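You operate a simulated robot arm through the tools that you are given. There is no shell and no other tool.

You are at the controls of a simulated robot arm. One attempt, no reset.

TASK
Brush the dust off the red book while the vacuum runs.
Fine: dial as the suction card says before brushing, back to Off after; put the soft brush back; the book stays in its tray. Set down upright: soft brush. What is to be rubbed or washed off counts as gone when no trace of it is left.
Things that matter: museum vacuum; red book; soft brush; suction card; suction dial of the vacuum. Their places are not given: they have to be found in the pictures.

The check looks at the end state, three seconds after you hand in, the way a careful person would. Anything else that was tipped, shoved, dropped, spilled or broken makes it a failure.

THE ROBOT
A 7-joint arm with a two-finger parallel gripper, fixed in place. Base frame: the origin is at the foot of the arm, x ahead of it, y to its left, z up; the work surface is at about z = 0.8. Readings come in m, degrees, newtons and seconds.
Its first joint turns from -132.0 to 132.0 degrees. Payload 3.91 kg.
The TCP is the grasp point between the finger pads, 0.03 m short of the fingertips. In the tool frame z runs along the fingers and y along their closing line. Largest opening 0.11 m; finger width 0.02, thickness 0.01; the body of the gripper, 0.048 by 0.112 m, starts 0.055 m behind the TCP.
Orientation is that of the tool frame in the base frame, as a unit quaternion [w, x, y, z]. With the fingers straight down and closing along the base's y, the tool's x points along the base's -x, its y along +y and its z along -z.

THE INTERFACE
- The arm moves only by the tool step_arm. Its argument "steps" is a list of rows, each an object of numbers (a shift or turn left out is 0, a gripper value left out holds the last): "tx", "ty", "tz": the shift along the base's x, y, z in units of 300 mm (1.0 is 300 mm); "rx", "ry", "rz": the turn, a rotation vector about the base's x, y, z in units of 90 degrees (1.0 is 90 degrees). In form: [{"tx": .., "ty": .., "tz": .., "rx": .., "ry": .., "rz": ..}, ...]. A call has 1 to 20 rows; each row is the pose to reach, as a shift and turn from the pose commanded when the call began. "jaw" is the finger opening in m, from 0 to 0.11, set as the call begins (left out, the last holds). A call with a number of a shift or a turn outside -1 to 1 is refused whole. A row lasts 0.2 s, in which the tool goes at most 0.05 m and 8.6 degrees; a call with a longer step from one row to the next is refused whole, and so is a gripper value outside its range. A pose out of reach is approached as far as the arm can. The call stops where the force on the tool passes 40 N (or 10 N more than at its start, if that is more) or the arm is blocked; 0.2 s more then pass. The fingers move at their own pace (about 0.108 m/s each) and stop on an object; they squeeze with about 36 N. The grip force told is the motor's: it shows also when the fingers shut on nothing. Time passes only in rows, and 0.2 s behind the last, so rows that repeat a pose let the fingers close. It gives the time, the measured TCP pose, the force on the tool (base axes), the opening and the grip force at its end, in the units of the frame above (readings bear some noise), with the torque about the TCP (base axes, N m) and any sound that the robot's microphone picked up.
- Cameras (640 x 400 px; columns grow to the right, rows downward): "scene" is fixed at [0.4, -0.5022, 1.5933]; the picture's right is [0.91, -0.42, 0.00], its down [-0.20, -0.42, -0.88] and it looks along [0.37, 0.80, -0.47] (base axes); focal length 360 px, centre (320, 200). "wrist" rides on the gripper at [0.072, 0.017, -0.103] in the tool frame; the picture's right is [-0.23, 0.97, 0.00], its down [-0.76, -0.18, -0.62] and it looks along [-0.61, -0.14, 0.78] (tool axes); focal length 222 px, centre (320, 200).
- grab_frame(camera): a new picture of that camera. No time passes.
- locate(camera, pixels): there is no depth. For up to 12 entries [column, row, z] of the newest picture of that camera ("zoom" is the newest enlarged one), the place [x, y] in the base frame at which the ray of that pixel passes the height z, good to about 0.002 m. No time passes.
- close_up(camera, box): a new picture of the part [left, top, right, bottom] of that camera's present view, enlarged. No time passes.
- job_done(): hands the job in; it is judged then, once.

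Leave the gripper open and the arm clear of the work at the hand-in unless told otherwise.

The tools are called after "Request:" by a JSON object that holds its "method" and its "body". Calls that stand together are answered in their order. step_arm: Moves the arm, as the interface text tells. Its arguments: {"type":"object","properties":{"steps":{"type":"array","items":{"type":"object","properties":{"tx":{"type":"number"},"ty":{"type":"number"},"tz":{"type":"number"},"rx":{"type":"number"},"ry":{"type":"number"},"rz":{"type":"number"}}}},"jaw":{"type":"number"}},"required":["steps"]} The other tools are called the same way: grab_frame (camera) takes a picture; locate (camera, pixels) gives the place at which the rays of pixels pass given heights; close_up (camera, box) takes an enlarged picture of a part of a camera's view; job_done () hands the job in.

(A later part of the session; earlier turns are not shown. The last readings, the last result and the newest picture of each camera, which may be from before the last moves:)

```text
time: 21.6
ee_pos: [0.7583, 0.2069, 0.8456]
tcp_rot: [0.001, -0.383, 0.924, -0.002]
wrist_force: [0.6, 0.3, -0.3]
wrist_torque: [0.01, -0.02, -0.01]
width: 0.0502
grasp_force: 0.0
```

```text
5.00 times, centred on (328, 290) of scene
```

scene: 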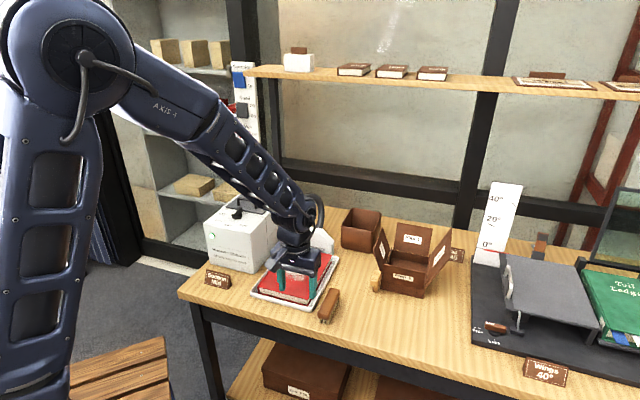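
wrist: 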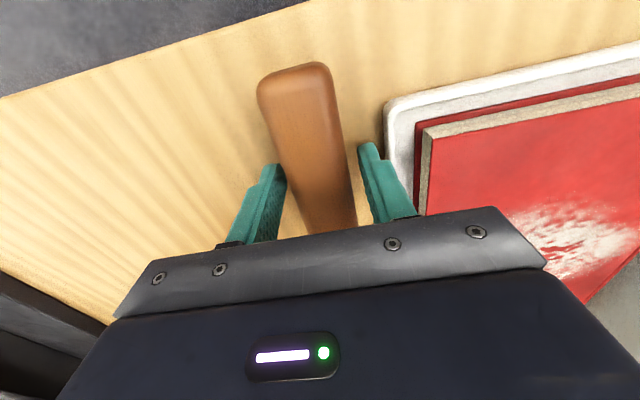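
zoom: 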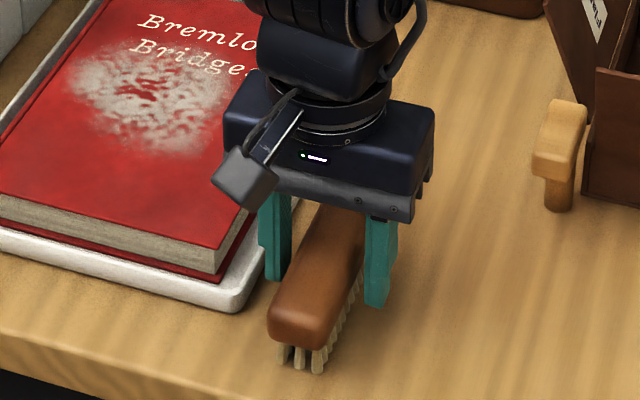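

The fingers straddle the brush body with the tray clear. I'll close the jaws.

Request:
{"method": "step_arm", "body": {"steps": [{}, {}, {}, {}], "jaw": 0.02}}

Request:
{"method": "grab_frame", "body": {"camera": "wrist"}}

```text
time: 22.6
ee_pos: [0.758, 0.2061, 0.846]
tcp_rot: [0.0, -0.383, 0.924, -0.002]
wrist_force: [0.8, -0.1, 0.0]
wrist_torque: [0.0, -0.01, -0.01]
width: 0.0352
grasp_force: 36.0
```

```text
taken
```

wrist: 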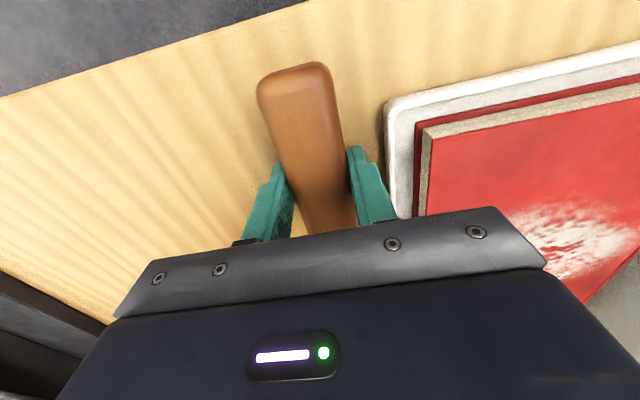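

The brush is held (opening 0.0352, 36 N). Before lifting, I'll triangulate the book top's corners and the dust patch from the scene camera and this wrist view.

Request:
{"method": "locate", "body": {"camera": "scene", "pixels": [[308.4, 299.7, 0.83], [308.4, 299.7, 0.84], [308.4, 299.7, 0.85], [258.9, 286.9, 0.83], [258.9, 286.9, 0.84], [258.9, 286.9, 0.85], [331.6, 255.4, 0.84], [288.1, 246.4, 0.84]]}}

Request:
{"method": "locate", "body": {"camera": "wrist", "pixels": [[434, 137, 0.83], [434, 137, 0.84], [434, 137, 0.85]]}}

Request:
{"method": "close_up", "body": {"camera": "wrist", "box": [380, 60, 540, 220]}}

Request:
{"method": "close_up", "body": {"camera": "scene", "box": [248, 232, 344, 312]}}

```text
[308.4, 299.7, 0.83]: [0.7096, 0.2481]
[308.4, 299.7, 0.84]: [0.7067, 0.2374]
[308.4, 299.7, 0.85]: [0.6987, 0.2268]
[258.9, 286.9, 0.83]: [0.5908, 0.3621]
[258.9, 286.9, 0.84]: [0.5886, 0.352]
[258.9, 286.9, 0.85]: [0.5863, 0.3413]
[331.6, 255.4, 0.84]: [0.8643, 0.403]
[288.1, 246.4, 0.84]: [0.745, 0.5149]
```

```text
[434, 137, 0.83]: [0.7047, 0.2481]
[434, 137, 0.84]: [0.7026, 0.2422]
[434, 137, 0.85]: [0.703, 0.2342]
```

```text
2.50 times, centred on (460, 140) of wrist
```

zoom: 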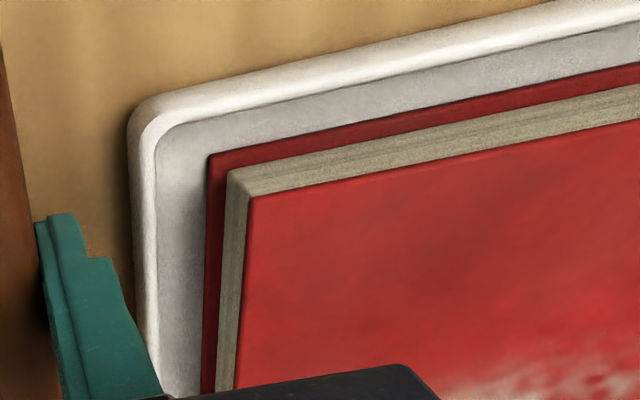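

```text
5.00 times, centred on (296, 272) of scene
```

zoom: 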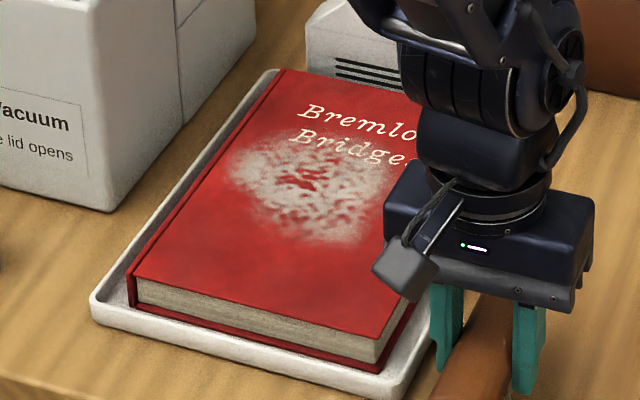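

The book top is at z≈0.832. I'll lift the brush straight up by 0.1 m and check it in the scene view.

Request:
{"method": "step_arm", "body": {"steps": [{"tz": 0.02}, {"tz": 0.06}, {"tz": 0.12}, {"tz": 0.2}, {"tz": 0.28}, {"tz": 0.3333}, {"tz": 0.3333}]}}

Request:
{"method": "close_up", "body": {"camera": "scene", "box": [250, 220, 378, 320]}}

Request:
{"method": "grab_frame", "body": {"camera": "wrist"}}

```text
time: 24.2
ee_pos: [0.7581, 0.2075, 0.9464]
tcp_rot: [0.0, -0.383, 0.924, -0.003]
wrist_force: [-0.9, 0.1, -0.7]
wrist_torque: [0.0, -0.03, 0.0]
width: 0.0355
grasp_force: 36.2
```

```text
4.00 times, centred on (314, 270) of scene
```

zoom: 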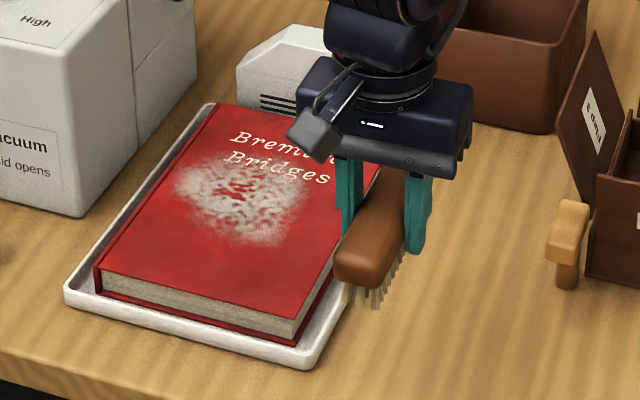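

```text
taken
```

wrist: 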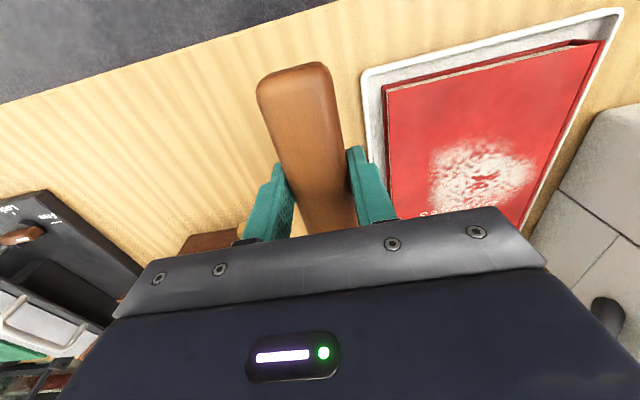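

The brush hangs level with its bristles down. The dust patch is fully visible in both views, so I'll locate its outline.

Request:
{"method": "locate", "body": {"camera": "wrist", "pixels": [[427, 170, 0.832], [436, 152, 0.832], [470, 137, 0.832], [510, 140, 0.832], [537, 165, 0.832], [525, 195, 0.832], [480, 212, 0.832], [430, 200, 0.832], [386, 88, 0.832], [598, 42, 0.832]]}}

Request:
{"method": "close_up", "body": {"camera": "wrist", "box": [400, 110, 560, 230]}}

Request:
{"method": "locate", "body": {"camera": "scene", "pixels": [[277.7, 265, 0.832], [284, 259, 0.832], [300, 260, 0.832], [311, 268, 0.832], [308, 276, 0.832], [297, 281, 0.832], [286, 277, 0.832], [280, 271, 0.832], [308, 299.7, 0.832], [258.9, 286.9, 0.832], [331.6, 255.4, 0.832], [288.1, 246.4, 0.832]]}}

```text
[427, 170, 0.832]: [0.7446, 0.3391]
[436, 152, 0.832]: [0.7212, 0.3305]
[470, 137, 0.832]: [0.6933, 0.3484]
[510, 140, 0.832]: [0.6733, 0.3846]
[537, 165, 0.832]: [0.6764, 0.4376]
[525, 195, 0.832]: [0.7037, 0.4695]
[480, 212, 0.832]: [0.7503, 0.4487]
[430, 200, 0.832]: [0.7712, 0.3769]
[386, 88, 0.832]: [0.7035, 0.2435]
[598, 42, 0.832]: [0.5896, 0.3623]
```

```text
3.33 times, centred on (480, 170) of wrist
```

zoom: 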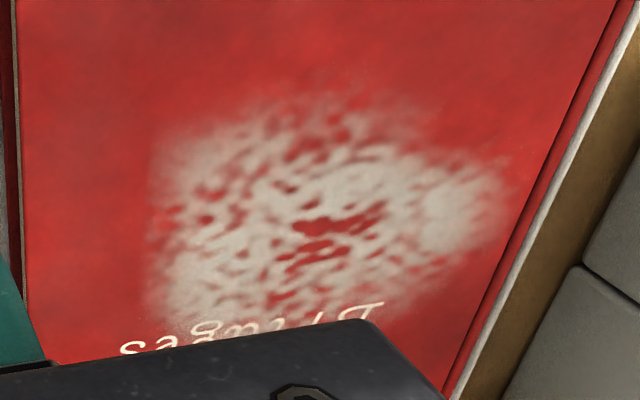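

```text
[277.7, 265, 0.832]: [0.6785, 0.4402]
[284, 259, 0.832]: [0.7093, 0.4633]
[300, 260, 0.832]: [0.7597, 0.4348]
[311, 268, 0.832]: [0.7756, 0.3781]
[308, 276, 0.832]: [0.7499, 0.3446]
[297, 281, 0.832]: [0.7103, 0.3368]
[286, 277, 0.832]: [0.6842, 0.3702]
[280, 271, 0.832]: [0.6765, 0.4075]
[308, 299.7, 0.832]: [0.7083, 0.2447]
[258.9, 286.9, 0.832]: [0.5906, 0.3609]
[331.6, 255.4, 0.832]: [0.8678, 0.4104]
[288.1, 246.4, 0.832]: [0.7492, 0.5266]
```

The dust covers about r∈[0.735,0.845] and s∈[−0.29,−0.165], where r=(x+y)/√2 and s=(y−x)/√2. It reaches nearly to the book's spine. I'll check how far the vacuum's right face and the nozzle are from the sweep area.

Request:
{"method": "locate", "body": {"camera": "scene", "pixels": [[250.4, 233, 0.97], [281.6, 199, 0.97], [254.5, 273.75, 0.8], [283.5, 241.5, 0.8], [262, 217, 0.97], [299, 229, 0.88], [299, 229, 0.9], [333, 240, 0.86], [300, 250, 0.82], [333, 252, 0.82]]}}

Request:
{"method": "close_up", "body": {"camera": "scene", "box": [260, 205, 356, 265]}}

```text
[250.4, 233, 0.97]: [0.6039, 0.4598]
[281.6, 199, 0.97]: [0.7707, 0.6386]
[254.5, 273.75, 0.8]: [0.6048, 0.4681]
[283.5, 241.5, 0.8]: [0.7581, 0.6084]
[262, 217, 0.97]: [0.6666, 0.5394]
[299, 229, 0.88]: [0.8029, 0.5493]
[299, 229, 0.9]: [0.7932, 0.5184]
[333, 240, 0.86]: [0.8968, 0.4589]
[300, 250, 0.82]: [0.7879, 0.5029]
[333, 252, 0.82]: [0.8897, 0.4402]
```

```text
6.67 times, centred on (308, 235) of scene
```

zoom: 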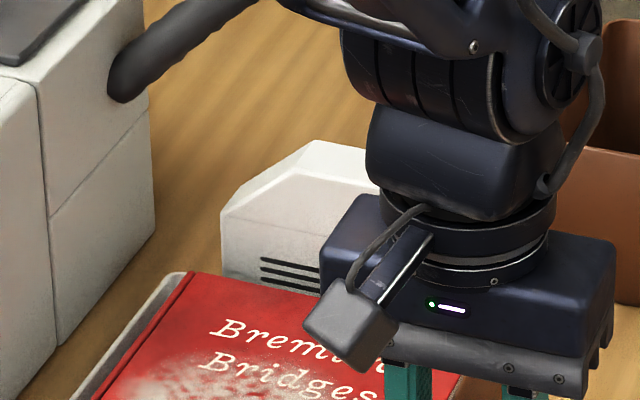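

The vacuum's right face is at s≈−0.10. Brushing in the present orientation up to s≈−0.175 leaves about 16 mm to the gripper body. I'll carry the brush over the dust's right part (r=0.775, s=−0.28), still high.

Request:
{"method": "step_arm", "body": {"steps": [{"tx": -0.008, "ty": 0.08}, {"tx": -0.016, "ty": 0.17}, {"tx": -0.024, "ty": 0.27}, {"tx": -0.032, "ty": 0.37}, {"tx": -0.038, "ty": 0.45}, {"tx": -0.04, "ty": 0.4785}, {"tx": -0.04, "ty": 0.4785, "tz": -0.06}, {"tx": -0.04, "ty": 0.4785, "tz": -0.12}, {"tx": -0.04, "ty": 0.4785, "tz": -0.16}, {"tx": -0.04, "ty": 0.4785, "tz": -0.1833}, {"tx": -0.04, "ty": 0.4785, "tz": -0.1833}]}}

Request:
{"method": "close_up", "body": {"camera": "scene", "box": [240, 220, 352, 310]}}

Request:
{"method": "grab_frame", "body": {"camera": "wrist"}}

```text
time: 26.6
ee_pos: [0.7461, 0.3519, 0.8905]
tcp_rot: [0.0, -0.383, 0.924, -0.002]
wrist_force: [0.5, -0.2, -0.6]
wrist_torque: [0.02, 0.0, 0.0]
width: 0.0352
grasp_force: 36.1
```

```text
4.44 times, centred on (296, 265) of scene
```

zoom: 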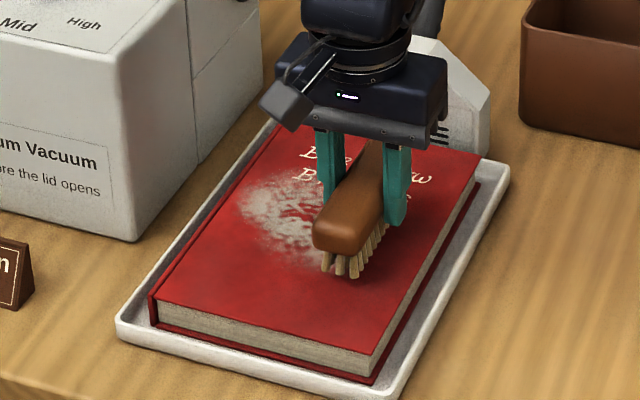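

```text
taken
```

wrist: 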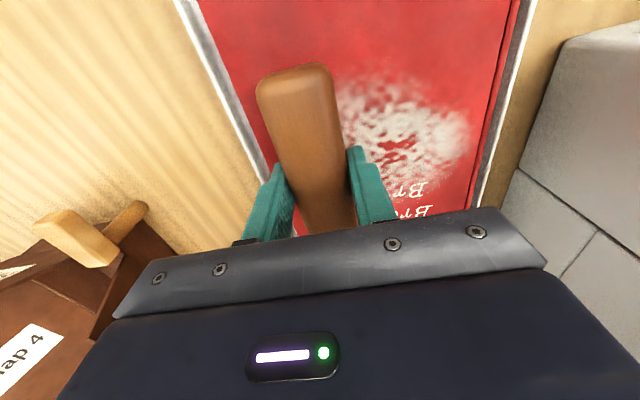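

The brush hovers about 1 cm above the book's right half. I'll lower it in small steps, watching the force: first 7 mm.

Request:
{"method": "step_arm", "body": {"steps": [{"tz": -0.012}, {"tz": -0.0233}, {"tz": -0.0233}]}}

Request:
{"method": "step_arm", "body": {"steps": [{"tz": -0.005}, {"tz": -0.0083}, {"tz": -0.0083}]}}

Request:
{"method": "close_up", "body": {"camera": "scene", "box": [270, 250, 334, 290]}}

```text
time: 27.4
ee_pos: [0.746, 0.3513, 0.8838]
tcp_rot: [0.001, -0.382, 0.924, -0.002]
wrist_force: [0.0, -0.1, -0.3]
wrist_torque: [-0.03, -0.05, -0.04]
width: 0.035
grasp_force: 36.3
```

```text
time: 28.2
ee_pos: [0.746, 0.3521, 0.8823]
tcp_rot: [0.001, -0.383, 0.924, -0.002]
wrist_force: [0.4, -0.1, -1.1]
wrist_torque: [0.01, 0.0, 0.04]
width: 0.0356
grasp_force: 36.0
```

```text
10.00 times, centred on (302, 270) of scene
```

zoom: 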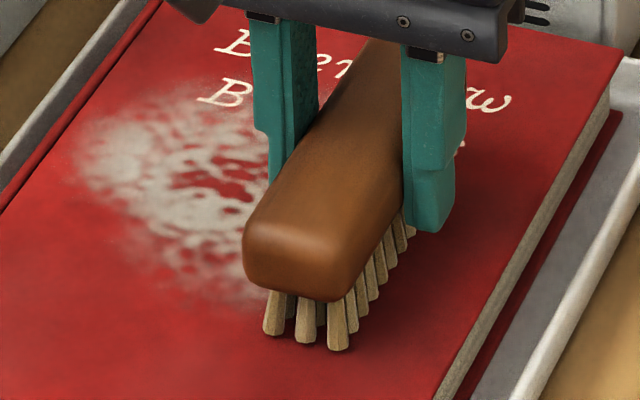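

No contact yet. I'll lower another 2 mm, then 1 mm, reading the force.

Request:
{"method": "step_arm", "body": {"steps": [{"tz": -0.0067}, {"tz": -0.0067}]}}

Request:
{"method": "step_arm", "body": {"steps": [{"tz": -0.0033}, {"tz": -0.0033}]}}

Request:
{"method": "close_up", "body": {"camera": "scene", "box": [270, 250, 334, 290]}}

```text
time: 28.8
ee_pos: [0.7467, 0.3511, 0.8807]
tcp_rot: [0.002, -0.382, 0.924, -0.002]
wrist_force: [-1.8, -1.9, 8.6]
wrist_torque: [-0.08, 0.31, 0.06]
width: 0.035
grasp_force: 36.2
```

```text
time: 29.4
ee_pos: [0.7464, 0.3521, 0.8802]
tcp_rot: [0.002, -0.382, 0.924, -0.002]
wrist_force: [3.6, 0.1, 20.2]
wrist_torque: [-0.38, 0.47, -0.02]
width: 0.0351
grasp_force: 35.8
```

```text
10.00 times, centred on (302, 270) of scene
```

zoom: 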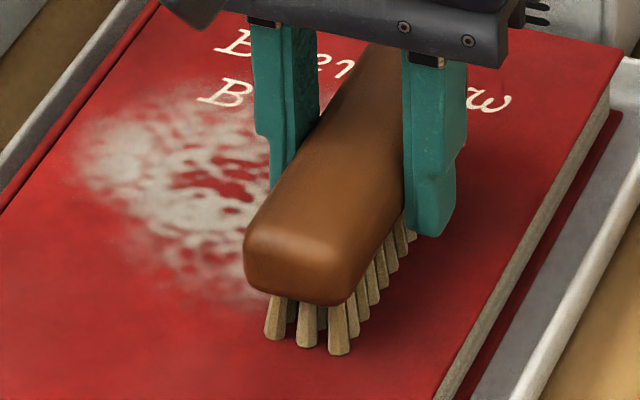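

Contact gave 8.6 N, then 20 N, so the surface is about 1.3 mm below the hover height. I'll ease up 1.4 mm for a light touch and try a short stroke of 3 cm toward the spine.

Request:
{"method": "step_arm", "body": {"steps": [{"tz": 0.0045}, {"tz": 0.0045}, {"tz": 0.0045, "tx": -0.012, "ty": 0.012}, {"tz": 0.0045, "tx": -0.024, "ty": 0.024}, {"tz": 0.0045, "tx": -0.036, "ty": 0.036}, {"tz": 0.0045, "tx": -0.048, "ty": 0.048}, {"tz": 0.0045, "tx": -0.06, "ty": 0.06}, {"tz": 0.0045, "tx": -0.07, "ty": 0.07}]}}

Request:
{"method": "close_up", "body": {"camera": "scene", "box": [240, 230, 352, 310]}}

Request:
{"method": "grab_frame", "body": {"camera": "wrist"}}

```text
time: 31.2
ee_pos: [0.7254, 0.3706, 0.8803]
tcp_rot: [0.002, -0.382, 0.924, -0.003]
wrist_force: [7.0, -4.8, 15.3]
wrist_torque: [-0.2, -0.07, 0.05]
width: 0.0353
grasp_force: 35.7
```

```text
5.00 times, centred on (296, 270) of scene
```

zoom: 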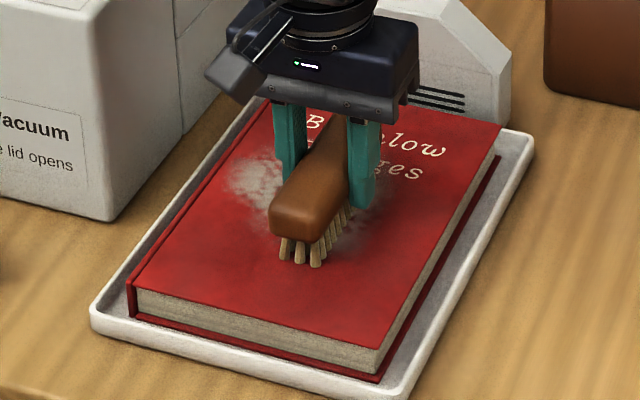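

```text
taken
```

wrist: 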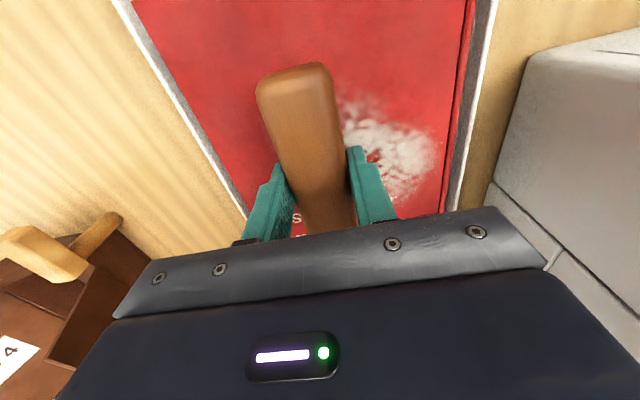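

The dust comes off where the brush passed, and the book hasn't shifted: its corner is still at scene (308,299.5). The press is a bit high at 15 N, so I'll ease 0.8 mm and continue the stroke to s≈−0.178.

Request:
{"method": "step_arm", "body": {"steps": [{"tz": 0.0027}, {"tz": 0.0027, "tx": -0.015, "ty": 0.015}, {"tz": 0.0027, "tx": -0.03, "ty": 0.03}, {"tz": 0.0027, "tx": -0.048, "ty": 0.048}, {"tz": 0.0027, "tx": -0.066, "ty": 0.066}, {"tz": 0.0027, "tx": -0.084, "ty": 0.084}, {"tz": 0.0027, "tx": -0.102, "ty": 0.102}, {"tz": 0.0027, "tx": -0.12, "ty": 0.12}]}}

Request:
{"method": "close_up", "body": {"camera": "scene", "box": [240, 230, 352, 310]}}

Request:
{"method": "grab_frame", "body": {"camera": "wrist"}}

```text
time: 33.0
ee_pos: [0.6895, 0.4069, 0.8811]
tcp_rot: [0.001, -0.382, 0.924, -0.002]
wrist_force: [-0.7, -0.2, -1.5]
wrist_torque: [0.01, 0.01, 0.01]
width: 0.0352
grasp_force: 36.0
```

```text
5.00 times, centred on (296, 270) of scene
```

zoom: 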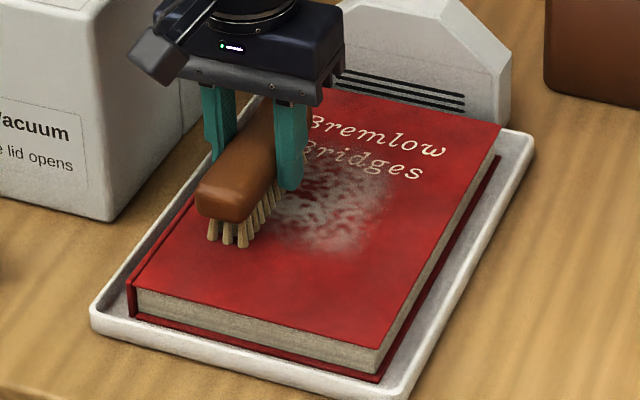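

```text
taken
```

wrist: 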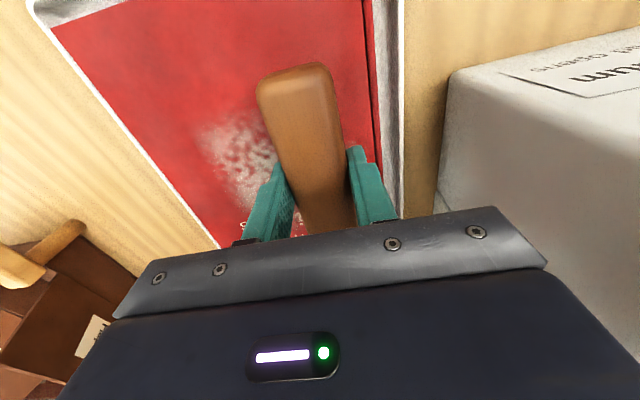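

The brush lost contact on that last part, and faded dust remains to its right. I'll lower 0.5 mm and sweep left to s≈−0.177, then right across to s≈−0.30.

Request:
{"method": "step_arm", "body": {"steps": [{"tz": -0.0017}, {"tz": -0.0017, "tx": -0.02, "ty": 0.02}, {"tz": -0.0017, "tx": -0.04, "ty": 0.04}, {"tz": -0.0017, "tx": -0.054, "ty": 0.054}, {"tz": -0.0017, "tx": -0.054, "ty": 0.054}]}}

Request:
{"method": "step_arm", "body": {"steps": [{"tx": 0.023, "ty": -0.023}, {"tx": 0.046, "ty": -0.046}, {"tx": 0.069, "ty": -0.069}, {"tx": 0.092, "ty": -0.092}, {"tx": 0.115, "ty": -0.115}, {"tx": 0.138, "ty": -0.138}]}}

Request:
{"method": "close_up", "body": {"camera": "scene", "box": [240, 230, 352, 310]}}

Request:
{"method": "grab_frame", "body": {"camera": "wrist"}}

```text
time: 34.2
ee_pos: [0.6737, 0.4238, 0.8809]
tcp_rot: [0.001, -0.383, 0.924, -0.002]
wrist_force: [-0.1, 0.0, -0.9]
wrist_torque: [0.03, 0.0, -0.01]
width: 0.0353
grasp_force: 35.9
```

```text
time: 35.6
ee_pos: [0.7131, 0.3823, 0.881]
tcp_rot: [0.001, -0.383, 0.924, -0.002]
wrist_force: [0.0, -0.1, -1.0]
wrist_torque: [0.0, -0.01, -0.02]
width: 0.0352
grasp_force: 36.4
```

```text
5.00 times, centred on (296, 270) of scene
```

zoom: 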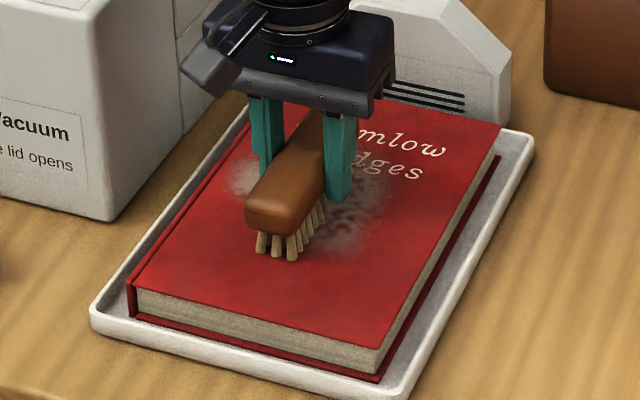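

```text
taken
```

wrist: 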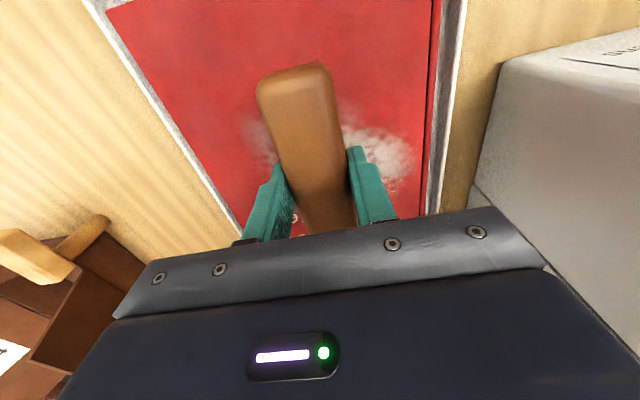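

There is still no contact here. I'll lower in 0.4 mm steps until there's a light touch.

Request:
{"method": "step_arm", "body": {"steps": [{"tz": -0.0013}, {"tz": -0.0013}]}}

Request:
{"method": "step_arm", "body": {"steps": [{"tz": -0.0013}, {"tz": -0.0013}]}}

```text
time: 36.2
ee_pos: [0.7145, 0.382, 0.8807]
tcp_rot: [0.001, -0.383, 0.924, -0.002]
wrist_force: [-0.5, 0.7, 0.2]
wrist_torque: [-0.01, 0.0, 0.0]
width: 0.0356
grasp_force: 36.3
```

```text
time: 36.8
ee_pos: [0.7137, 0.3823, 0.8808]
tcp_rot: [0.001, -0.383, 0.924, -0.002]
wrist_force: [-0.4, -1.7, 2.8]
wrist_torque: [-0.04, 0.08, 0.04]
width: 0.0351
grasp_force: 36.1
```

There's light contact at 2.8 N. I'll press about 0.3 mm more, sweep right to s≈−0.30, then left to s≈−0.177.

Request:
{"method": "step_arm", "body": {"steps": [{"tz": -0.001}, {"tz": -0.001, "tx": 0.025, "ty": -0.025}, {"tz": -0.001, "tx": 0.05, "ty": -0.05}, {"tz": -0.001, "tx": 0.075, "ty": -0.075}, {"tz": -0.001, "tx": 0.1, "ty": -0.1}, {"tz": -0.001, "tx": 0.125, "ty": -0.125}, {"tz": -0.001, "tx": 0.15, "ty": -0.15}, {"tz": -0.001, "tx": 0.16, "ty": -0.16}, {"tz": -0.001, "tx": 0.135, "ty": -0.135}, {"tz": -0.001, "tx": 0.11, "ty": -0.11}, {"tz": -0.001, "tx": 0.085, "ty": -0.085}, {"tz": -0.001, "tx": 0.06, "ty": -0.06}, {"tz": -0.001, "tx": 0.035, "ty": -0.035}, {"tz": -0.001, "tx": 0.01, "ty": -0.01}, {"tz": -0.001, "tx": -0.015, "ty": 0.015}, {"tz": -0.001, "tx": -0.04, "ty": 0.04}, {"tz": -0.001, "tx": -0.065, "ty": 0.065}, {"tz": -0.001, "tx": -0.09, "ty": 0.09}, {"tz": -0.001, "tx": -0.115, "ty": 0.115}, {"tz": -0.001, "tx": -0.134, "ty": 0.134}]}}

Request:
{"method": "close_up", "body": {"camera": "scene", "box": [240, 230, 352, 310]}}

Request:
{"method": "grab_frame", "body": {"camera": "wrist"}}

```text
time: 41.0
ee_pos: [0.673, 0.4215, 0.8791]
tcp_rot: [0.002, -0.383, 0.924, -0.002]
wrist_force: [6.9, -4.4, 17.2]
wrist_torque: [-0.07, -0.11, 0.01]
width: 0.0354
grasp_force: 35.4
```

```text
5.00 times, centred on (296, 270) of scene
```

zoom: 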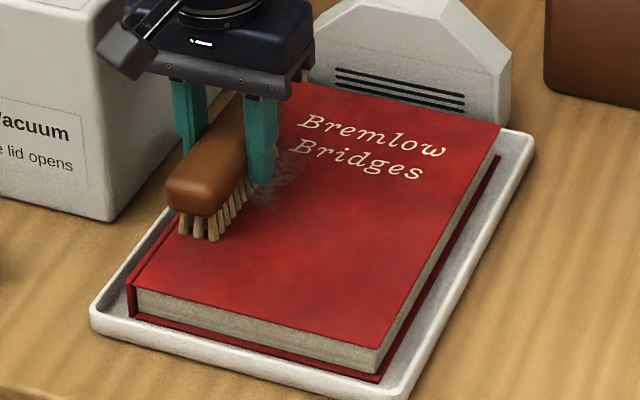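

```text
taken
```

wrist: 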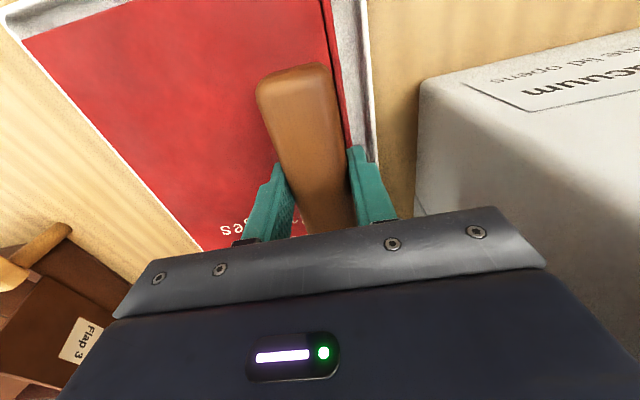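

Most of the dust is gone, leaving a faint remainder near zoom (285,165), just right of the brush and toward the back. I'll ease 0.3 mm, shift 3 cm toward the nozzle, and sweep right.

Request:
{"method": "step_arm", "body": {"steps": [{"tz": 0.001}, {"tz": 0.001, "tx": 0.024, "ty": 0.024}, {"tz": 0.001, "tx": 0.047, "ty": 0.047}, {"tz": 0.001, "tx": 0.071, "ty": 0.071}, {"tz": 0.001, "tx": 0.099, "ty": 0.043}, {"tz": 0.001, "tx": 0.127, "ty": 0.015}, {"tz": 0.001, "tx": 0.155, "ty": -0.013}, {"tz": 0.001, "tx": 0.183, "ty": -0.041}, {"tz": 0.001, "tx": 0.211, "ty": -0.069}, {"tz": 0.001, "tx": 0.239, "ty": -0.097}, {"tz": 0.001, "tx": 0.267, "ty": -0.125}, {"tz": 0.001, "tx": 0.295, "ty": -0.153}, {"tz": 0.001, "tx": 0.323, "ty": -0.181}, {"tz": 0.001, "tx": 0.345, "ty": -0.203}]}}

Request:
{"method": "close_up", "body": {"camera": "scene", "box": [240, 230, 352, 310]}}

Request:
{"method": "grab_frame", "body": {"camera": "wrist"}}

```text
time: 44.0
ee_pos: [0.7769, 0.3613, 0.8801]
tcp_rot: [0.001, -0.383, 0.924, -0.002]
wrist_force: [-3.0, 2.4, 7.5]
wrist_torque: [0.3, -0.02, 0.05]
width: 0.0352
grasp_force: 36.1
```

```text
5.00 times, centred on (296, 270) of scene
```

zoom: 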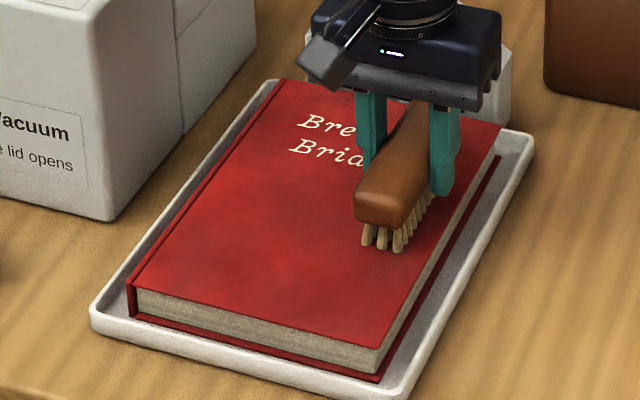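

```text
taken
```

wrist: 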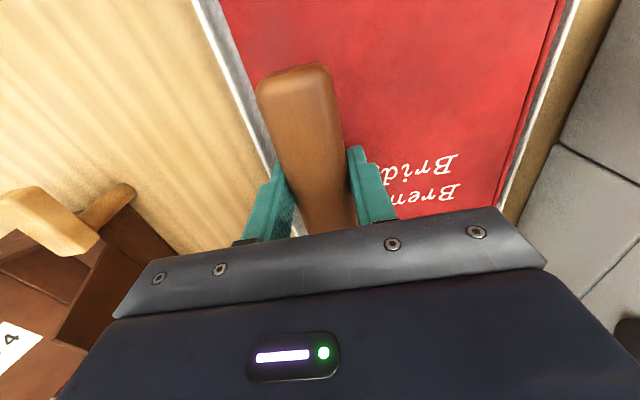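

The cover looks clean in both views. To leave no trace I'll make one more full pass: left at this line, then a line 4.5 cm nearer the front, and back right.

Request:
{"method": "step_arm", "body": {"steps": [{"tx": -0.027, "ty": 0.027}, {"tx": -0.054, "ty": 0.054}, {"tx": -0.081, "ty": 0.081}, {"tx": -0.108, "ty": 0.108}, {"tx": -0.135, "ty": 0.135}, {"tx": -0.162, "ty": 0.162}, {"tx": -0.189, "ty": 0.189}, {"tx": -0.216, "ty": 0.216}, {"tx": -0.243, "ty": 0.243}, {"tx": -0.27, "ty": 0.27}, {"tx": -0.305, "ty": 0.235}, {"tx": -0.34, "ty": 0.2}, {"tx": -0.376, "ty": 0.164}]}}

Request:
{"method": "step_arm", "body": {"steps": [{"tx": 0.027, "ty": -0.027}, {"tx": 0.054, "ty": -0.054}, {"tx": 0.081, "ty": -0.081}, {"tx": 0.108, "ty": -0.108}, {"tx": 0.135, "ty": -0.135}, {"tx": 0.162, "ty": -0.162}, {"tx": 0.189, "ty": -0.189}, {"tx": 0.216, "ty": -0.216}, {"tx": 0.243, "ty": -0.243}, {"tx": 0.27, "ty": -0.27}]}}

Request:
{"method": "close_up", "body": {"camera": "scene", "box": [240, 230, 352, 310]}}

```text
time: 46.8
ee_pos: [0.6639, 0.4114, 0.8811]
tcp_rot: [0.002, -0.383, 0.924, -0.002]
wrist_force: [1.2, 2.4, 7.8]
wrist_torque: [-0.07, 0.21, 0.02]
width: 0.035
grasp_force: 35.8
```

```text
time: 49.0
ee_pos: [0.7461, 0.3312, 0.8799]
tcp_rot: [0.001, -0.383, 0.924, -0.002]
wrist_force: [-0.1, -0.4, -0.3]
wrist_torque: [0.01, -0.04, 0.03]
width: 0.0352
grasp_force: 36.2
```

```text
5.00 times, centred on (296, 270) of scene
```

zoom: 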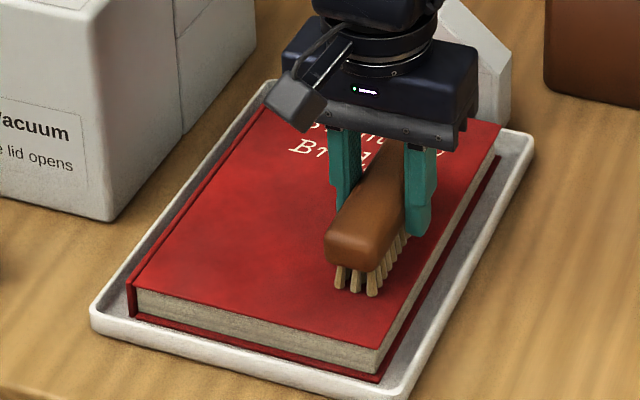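

The book looks clean and still sits in its tray. I'll lift the brush straight up 6.7 cm and carry it back over its starting spot, then inspect the cover.

Request:
{"method": "step_arm", "body": {"steps": [{"tz": 0.05}, {"tz": 0.12}, {"tz": 0.19}, {"tz": 0.222}, {"tx": 0.008, "ty": -0.08, "tz": 0.222}, {"tx": 0.016, "ty": -0.18, "tz": 0.222}, {"tx": 0.024, "ty": -0.28, "tz": 0.222}, {"tx": 0.032, "ty": -0.36, "tz": 0.222}, {"tx": 0.041, "ty": -0.4095, "tz": 0.222}, {"tx": 0.041, "ty": -0.4095, "tz": 0.222}]}}

Request:
{"method": "close_up", "body": {"camera": "scene", "box": [248, 232, 344, 312]}}

Request:
{"method": "close_up", "body": {"camera": "wrist", "box": [360, 30, 620, 230]}}

Request:
{"method": "grab_frame", "body": {"camera": "scene"}}

```text
time: 51.2
ee_pos: [0.7569, 0.2071, 0.9476]
tcp_rot: [0.001, -0.382, 0.924, -0.002]
wrist_force: [-0.6, -0.8, -0.5]
wrist_torque: [0.01, 0.03, -0.04]
width: 0.0352
grasp_force: 36.6
```

```text
5.00 times, centred on (296, 272) of scene
```

zoom: 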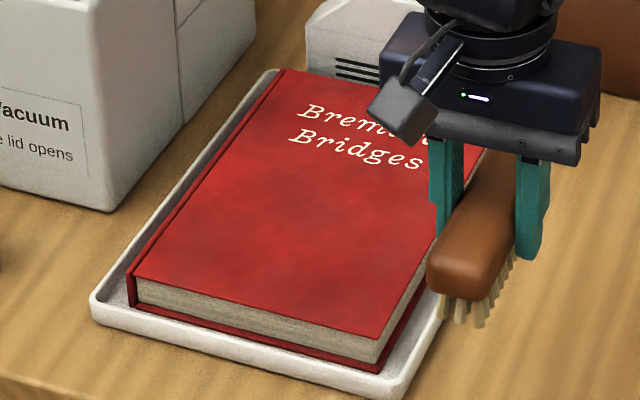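

```text
2.00 times, centred on (490, 130) of wrist
```

zoom: 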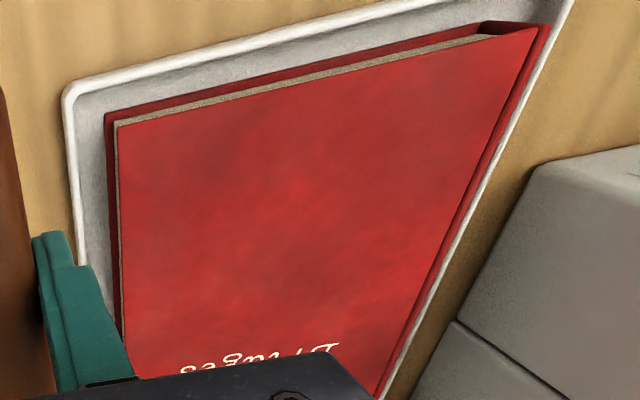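

```text
taken
```

scene: 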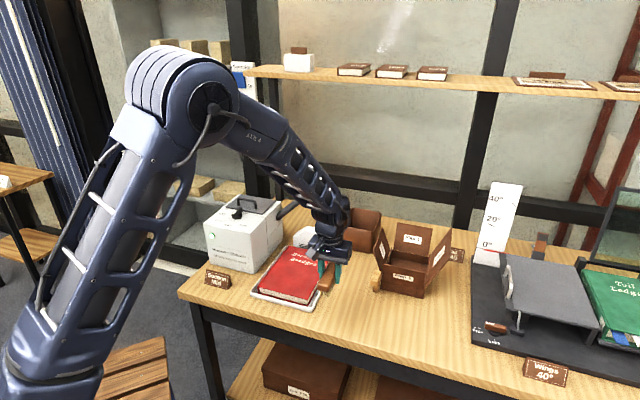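

I'll take an extra-close look at the cover for faint remains before setting the brush down.

Request:
{"method": "close_up", "body": {"camera": "scene", "box": [272, 252, 320, 288]}}

Request:
{"method": "close_up", "body": {"camera": "wrist", "box": [410, 120, 560, 220]}}

```text
11.11 times, centred on (296, 270) of scene
```

zoom: 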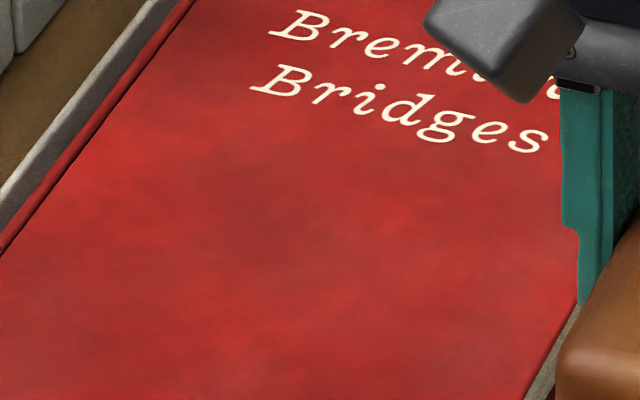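

```text
4.00 times, centred on (485, 170) of wrist
```

zoom: 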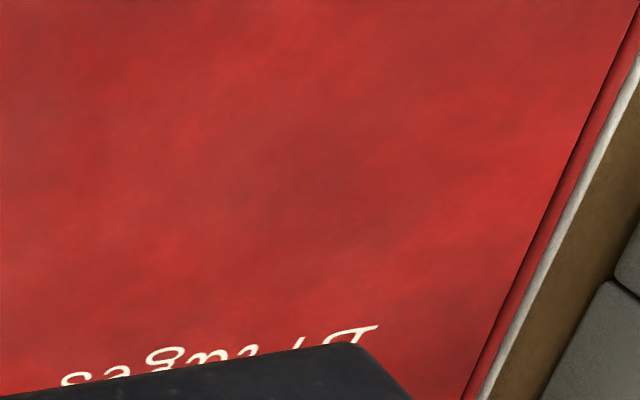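

The cover is clean. I'll lower the brush back to its original spot, stopping about 2 mm above first and then easing down.

Request:
{"method": "step_arm", "body": {"steps": [{"tz": -0.08}, {"tz": -0.16}, {"tz": -0.23}, {"tz": -0.28}, {"tz": -0.31}, {"tz": -0.325}, {"tz": -0.3283}, {"tz": -0.3283}]}}

Request:
{"method": "step_arm", "body": {"steps": [{"tz": -0.0033}, {"tz": -0.0047}, {"tz": -0.0047}]}}

Request:
{"method": "close_up", "body": {"camera": "scene", "box": [296, 275, 376, 325]}}

```text
time: 53.0
ee_pos: [0.7588, 0.2081, 0.8482]
tcp_rot: [0.002, -0.383, 0.924, -0.002]
wrist_force: [0.4, -0.1, -1.0]
wrist_torque: [0.02, 0.01, -0.01]
width: 0.0353
grasp_force: 35.8
```

```text
time: 53.8
ee_pos: [0.76, 0.2075, 0.845]
tcp_rot: [0.001, -0.382, 0.924, -0.003]
wrist_force: [0.1, 0.3, -0.4]
wrist_torque: [-0.02, -0.05, 0.01]
width: 0.0353
grasp_force: 36.7
```

```text
8.00 times, centred on (336, 300) of scene
```

zoom: 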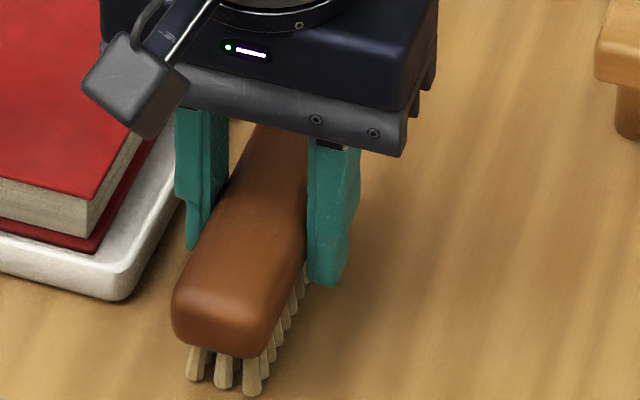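

It's back in place within a millimetre, with the bristle feet at zoom (192,380) versus 382 before. I'll ease down in 0.5 mm steps to feel the table.

Request:
{"method": "step_arm", "body": {"steps": [{"tz": -0.0017}, {"tz": -0.0017}]}}

Request:
{"method": "step_arm", "body": {"steps": [{"tz": -0.0013}, {"tz": -0.0013}]}}

```text
time: 54.4
ee_pos: [0.7585, 0.2075, 0.8458]
tcp_rot: [0.002, -0.384, 0.924, -0.002]
wrist_force: [-0.8, -0.3, -0.3]
wrist_torque: [0.0, -0.02, -0.01]
width: 0.0354
grasp_force: 36.1
```

```text
time: 55.0
ee_pos: [0.7583, 0.2072, 0.8455]
tcp_rot: [0.001, -0.383, 0.924, -0.003]
wrist_force: [0.7, 0.5, 0.5]
wrist_torque: [-0.02, 0.02, 0.01]
width: 0.0352
grasp_force: 36.0
```

Request:
{"method": "step_arm", "body": {"steps": [{"tz": -0.0013}, {"tz": -0.0013}]}}

```text
time: 55.6
ee_pos: [0.7584, 0.2083, 0.8453]
tcp_rot: [0.001, -0.382, 0.924, -0.003]
wrist_force: [-1.4, -0.2, 3.1]
wrist_torque: [0.01, 0.1, 0.01]
width: 0.0354
grasp_force: 35.9
```

Touch-down at 3.1 N. I'll open the jaws to 0.05 and hold.

Request:
{"method": "step_arm", "body": {"steps": [{}, {}, {}], "jaw": 0.05}}

Request:
{"method": "grab_frame", "body": {"camera": "wrist"}}

Request:
{"method": "close_up", "body": {"camera": "scene", "box": [296, 275, 376, 325]}}

```text
time: 56.4
ee_pos: [0.759, 0.2077, 0.846]
tcp_rot: [0.001, -0.383, 0.924, -0.003]
wrist_force: [0.7, 0.8, 0.3]
wrist_torque: [0.04, 0.03, -0.01]
width: 0.0502
grasp_force: 0.1
```

```text
taken
```

wrist: 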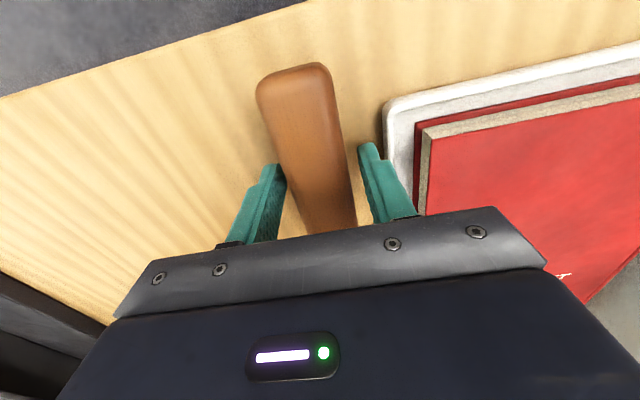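

```text
8.00 times, centred on (336, 300) of scene
```

zoom: 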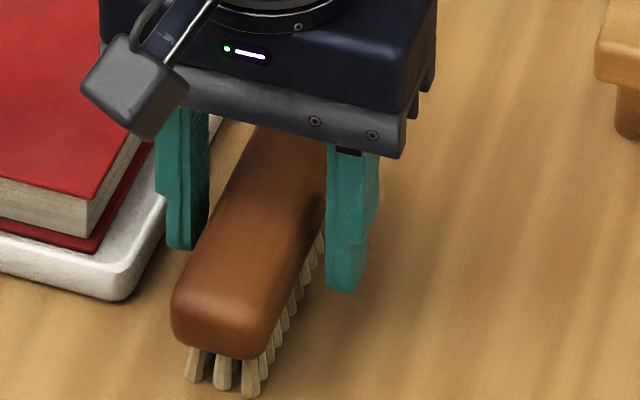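

The brush stands free and upright on its bristles. I'll rise straight up to z≈1.10, then travel toward the dial in the same orientation, which matches the bar at Mid.

Request:
{"method": "step_arm", "body": {"steps": [{"tz": 0.03}, {"tz": 0.1}, {"tz": 0.22}, {"tz": 0.36}, {"tz": 0.5}, {"tz": 0.64}, {"tz": 0.76}, {"tz": 0.85}, {"tz": 0.85}]}}

Request:
{"method": "close_up", "body": {"camera": "scene", "box": [248, 240, 376, 330]}}

Request:
{"method": "step_arm", "body": {"steps": [{"tx": -0.05, "ty": 0.1}, {"tx": -0.11, "ty": 0.23}, {"tx": -0.17, "ty": 0.36}, {"tx": -0.23, "ty": 0.49}, {"tx": -0.29, "ty": 0.62}, {"tx": -0.35, "ty": 0.75}, {"tx": -0.41, "ty": 0.87}, {"tx": -0.45, "ty": 0.98}]}}

Request:
{"method": "step_arm", "body": {"steps": [{"tx": -0.05, "ty": 0.1}, {"tx": -0.1, "ty": 0.2}, {"tx": -0.115, "ty": 0.245}, {"tx": -0.115, "ty": 0.245}], "jaw": 0.04}}

Request:
{"method": "grab_frame", "body": {"camera": "wrist"}}

Request:
{"method": "close_up", "body": {"camera": "wrist", "box": [240, 60, 400, 160]}}

```text
time: 58.4
ee_pos: [0.7585, 0.206, 1.0984]
tcp_rot: [0.0, -0.382, 0.924, -0.003]
wrist_force: [-0.3, -0.9, -0.3]
wrist_torque: [0.0, 0.01, 0.01]
width: 0.05
grasp_force: 0.0
```

```text
4.44 times, centred on (312, 285) of scene
```

zoom: 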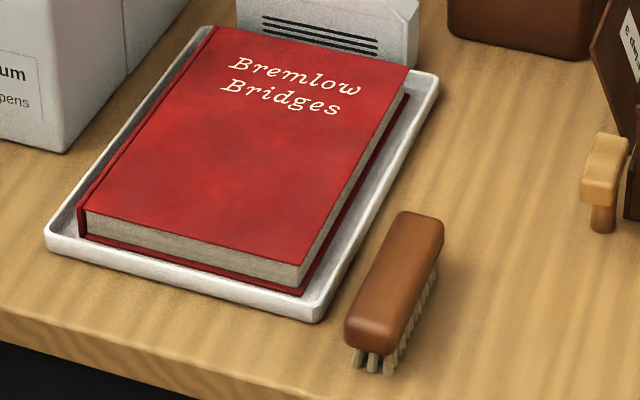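

```text
time: 60.2
ee_pos: [0.6231, 0.5014, 1.0993]
tcp_rot: [0.002, -0.382, 0.924, -0.002]
wrist_force: [-0.4, -0.5, -0.3]
wrist_torque: [0.01, 0.03, -0.03]
width: 0.0502
grasp_force: 0.1
```

```text
time: 61.2
ee_pos: [0.5887, 0.5754, 1.0971]
tcp_rot: [0.001, -0.383, 0.924, -0.002]
wrist_force: [0.8, 1.1, 0.2]
wrist_torque: [0.01, -0.02, 0.02]
width: 0.04
grasp_force: 0.1
```

```text
taken
```

wrist: 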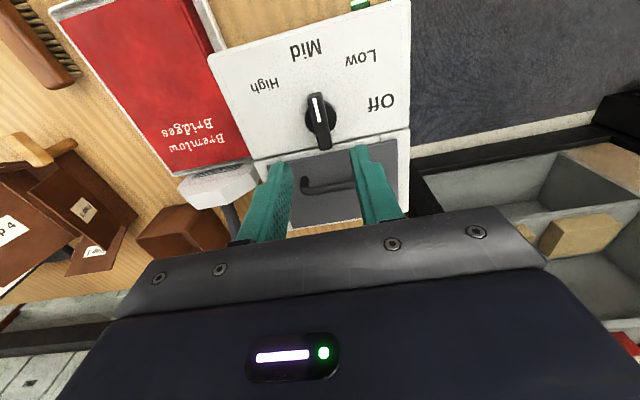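

```text
4.00 times, centred on (320, 110) of wrist
```

zoom: 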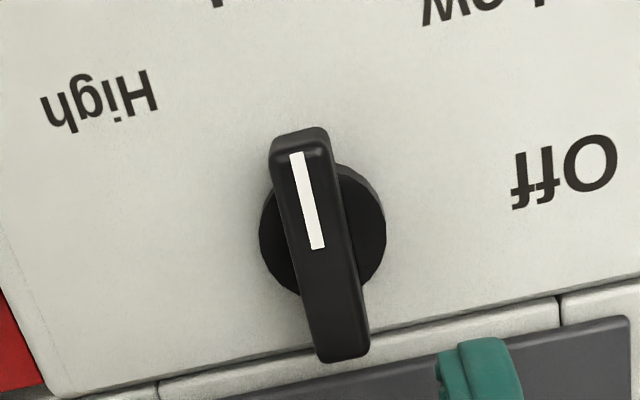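

The book is clean, and the brush stands where it was. The bar lies along the finger gap, pointing at Mid. I'll descend onto the dial to TCP z≈1.015, jaw 0.04.

Request:
{"method": "step_arm", "body": {"steps": [{"tz": -0.06}, {"tz": -0.12}, {"tz": -0.18}, {"tz": -0.23}, {"tz": -0.26}, {"tz": -0.277}, {"tz": -0.277}]}}

Request:
{"method": "close_up", "body": {"camera": "wrist", "box": [240, 110, 400, 210]}}

Request:
{"method": "close_up", "body": {"camera": "scene", "box": [200, 175, 296, 235]}}

```text
time: 62.8
ee_pos: [0.5889, 0.5758, 1.0168]
tcp_rot: [0.001, -0.383, 0.924, -0.002]
wrist_force: [-0.7, 0.1, 1.0]
wrist_torque: [0.02, 0.01, -0.04]
width: 0.04
grasp_force: 0.0
```

```text
4.00 times, centred on (320, 160) of wrist
```

zoom: 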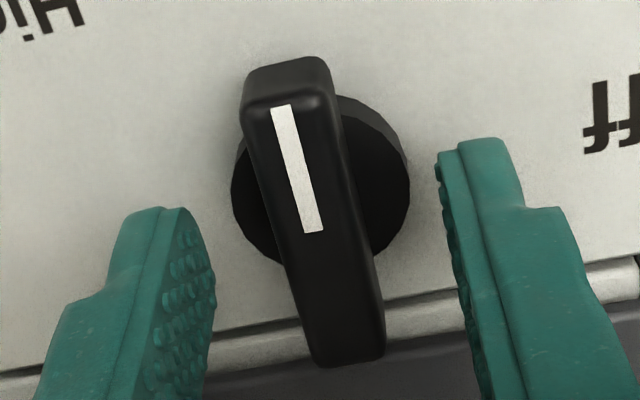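

```text
6.67 times, centred on (248, 205) of scene
```

zoom: 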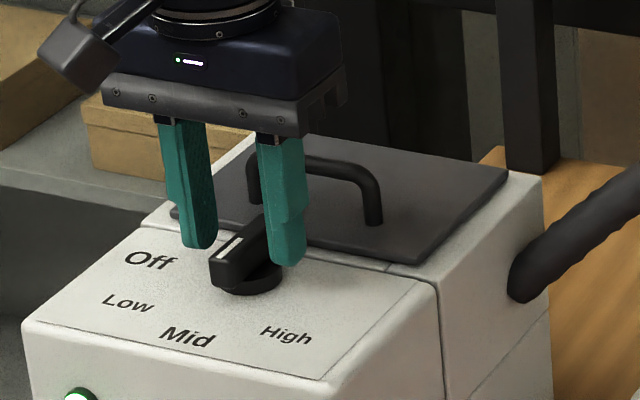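

The bar is centred between the fingers. I'll lower 1.8 mm and close gently on the bar.

Request:
{"method": "step_arm", "body": {"steps": [{"tz": -0.006}, {"tz": -0.006}, {"tz": -0.006}, {"tz": -0.006}], "jaw": 0.013}}

Request:
{"method": "close_up", "body": {"camera": "wrist", "box": [240, 110, 400, 210]}}

```text
time: 63.8
ee_pos: [0.5884, 0.5731, 1.016]
tcp_rot: [0.001, -0.383, 0.924, -0.003]
wrist_force: [1.1, -1.3, -0.2]
wrist_torque: [0.07, -0.01, 0.01]
width: 0.014
grasp_force: 9.3
```

```text
4.00 times, centred on (320, 160) of wrist
```

zoom: 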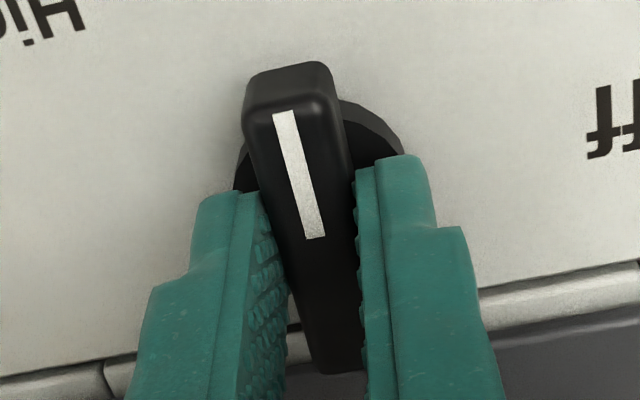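

The bar is gripped, opening 0.014. I'll turn −90° back to Off.

Request:
{"method": "step_arm", "body": {"steps": [{"rz": -0.0714}, {"rz": -0.1428}, {"rz": -0.2142}, {"rz": -0.2857}, {"rz": -0.3571}, {"rz": -0.4286}, {"rz": -0.5}, {"rz": -0.5714}, {"rz": -0.6428}, {"rz": -0.7142}, {"rz": -0.7857}, {"rz": -0.8571}, {"rz": -0.9286}, {"rz": -1.0}, {"rz": -1.0}], "jaw": 0.012}}

Request:
{"method": "grab_frame", "body": {"camera": "wrist"}}

Request:
{"method": "close_up", "body": {"camera": "scene", "box": [180, 175, 308, 255]}}

```text
time: 66.9
ee_pos: [0.589, 0.5754, 1.016]
tcp_rot: [-0.001, 0.382, 0.924, 0.0]
wrist_force: [4.8, 8.6, -4.7]
wrist_torque: [0.06, -0.51, 0.03]
width: 0.0137
grasp_force: 44.8
stopped in row 15: the force on the tool passed its limit at 41 N (the readings are from after the stop); the commanded pose is now the measured one
```

```text
taken
```

wrist: 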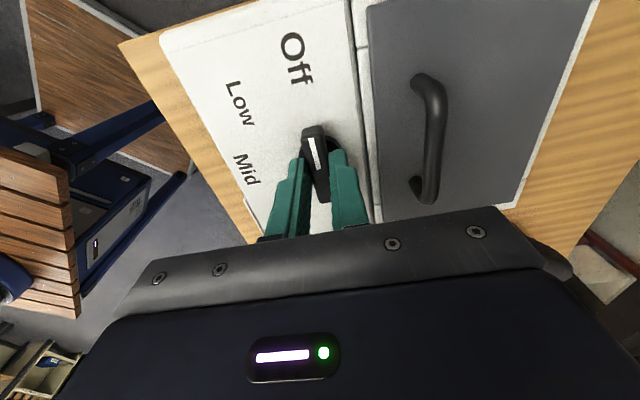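

```text
5.00 times, centred on (244, 215) of scene
```

zoom: 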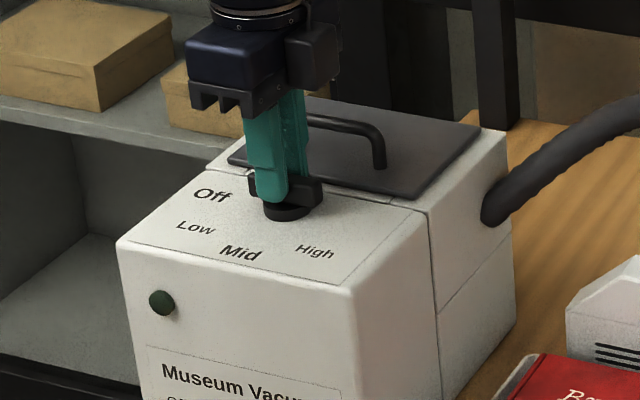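

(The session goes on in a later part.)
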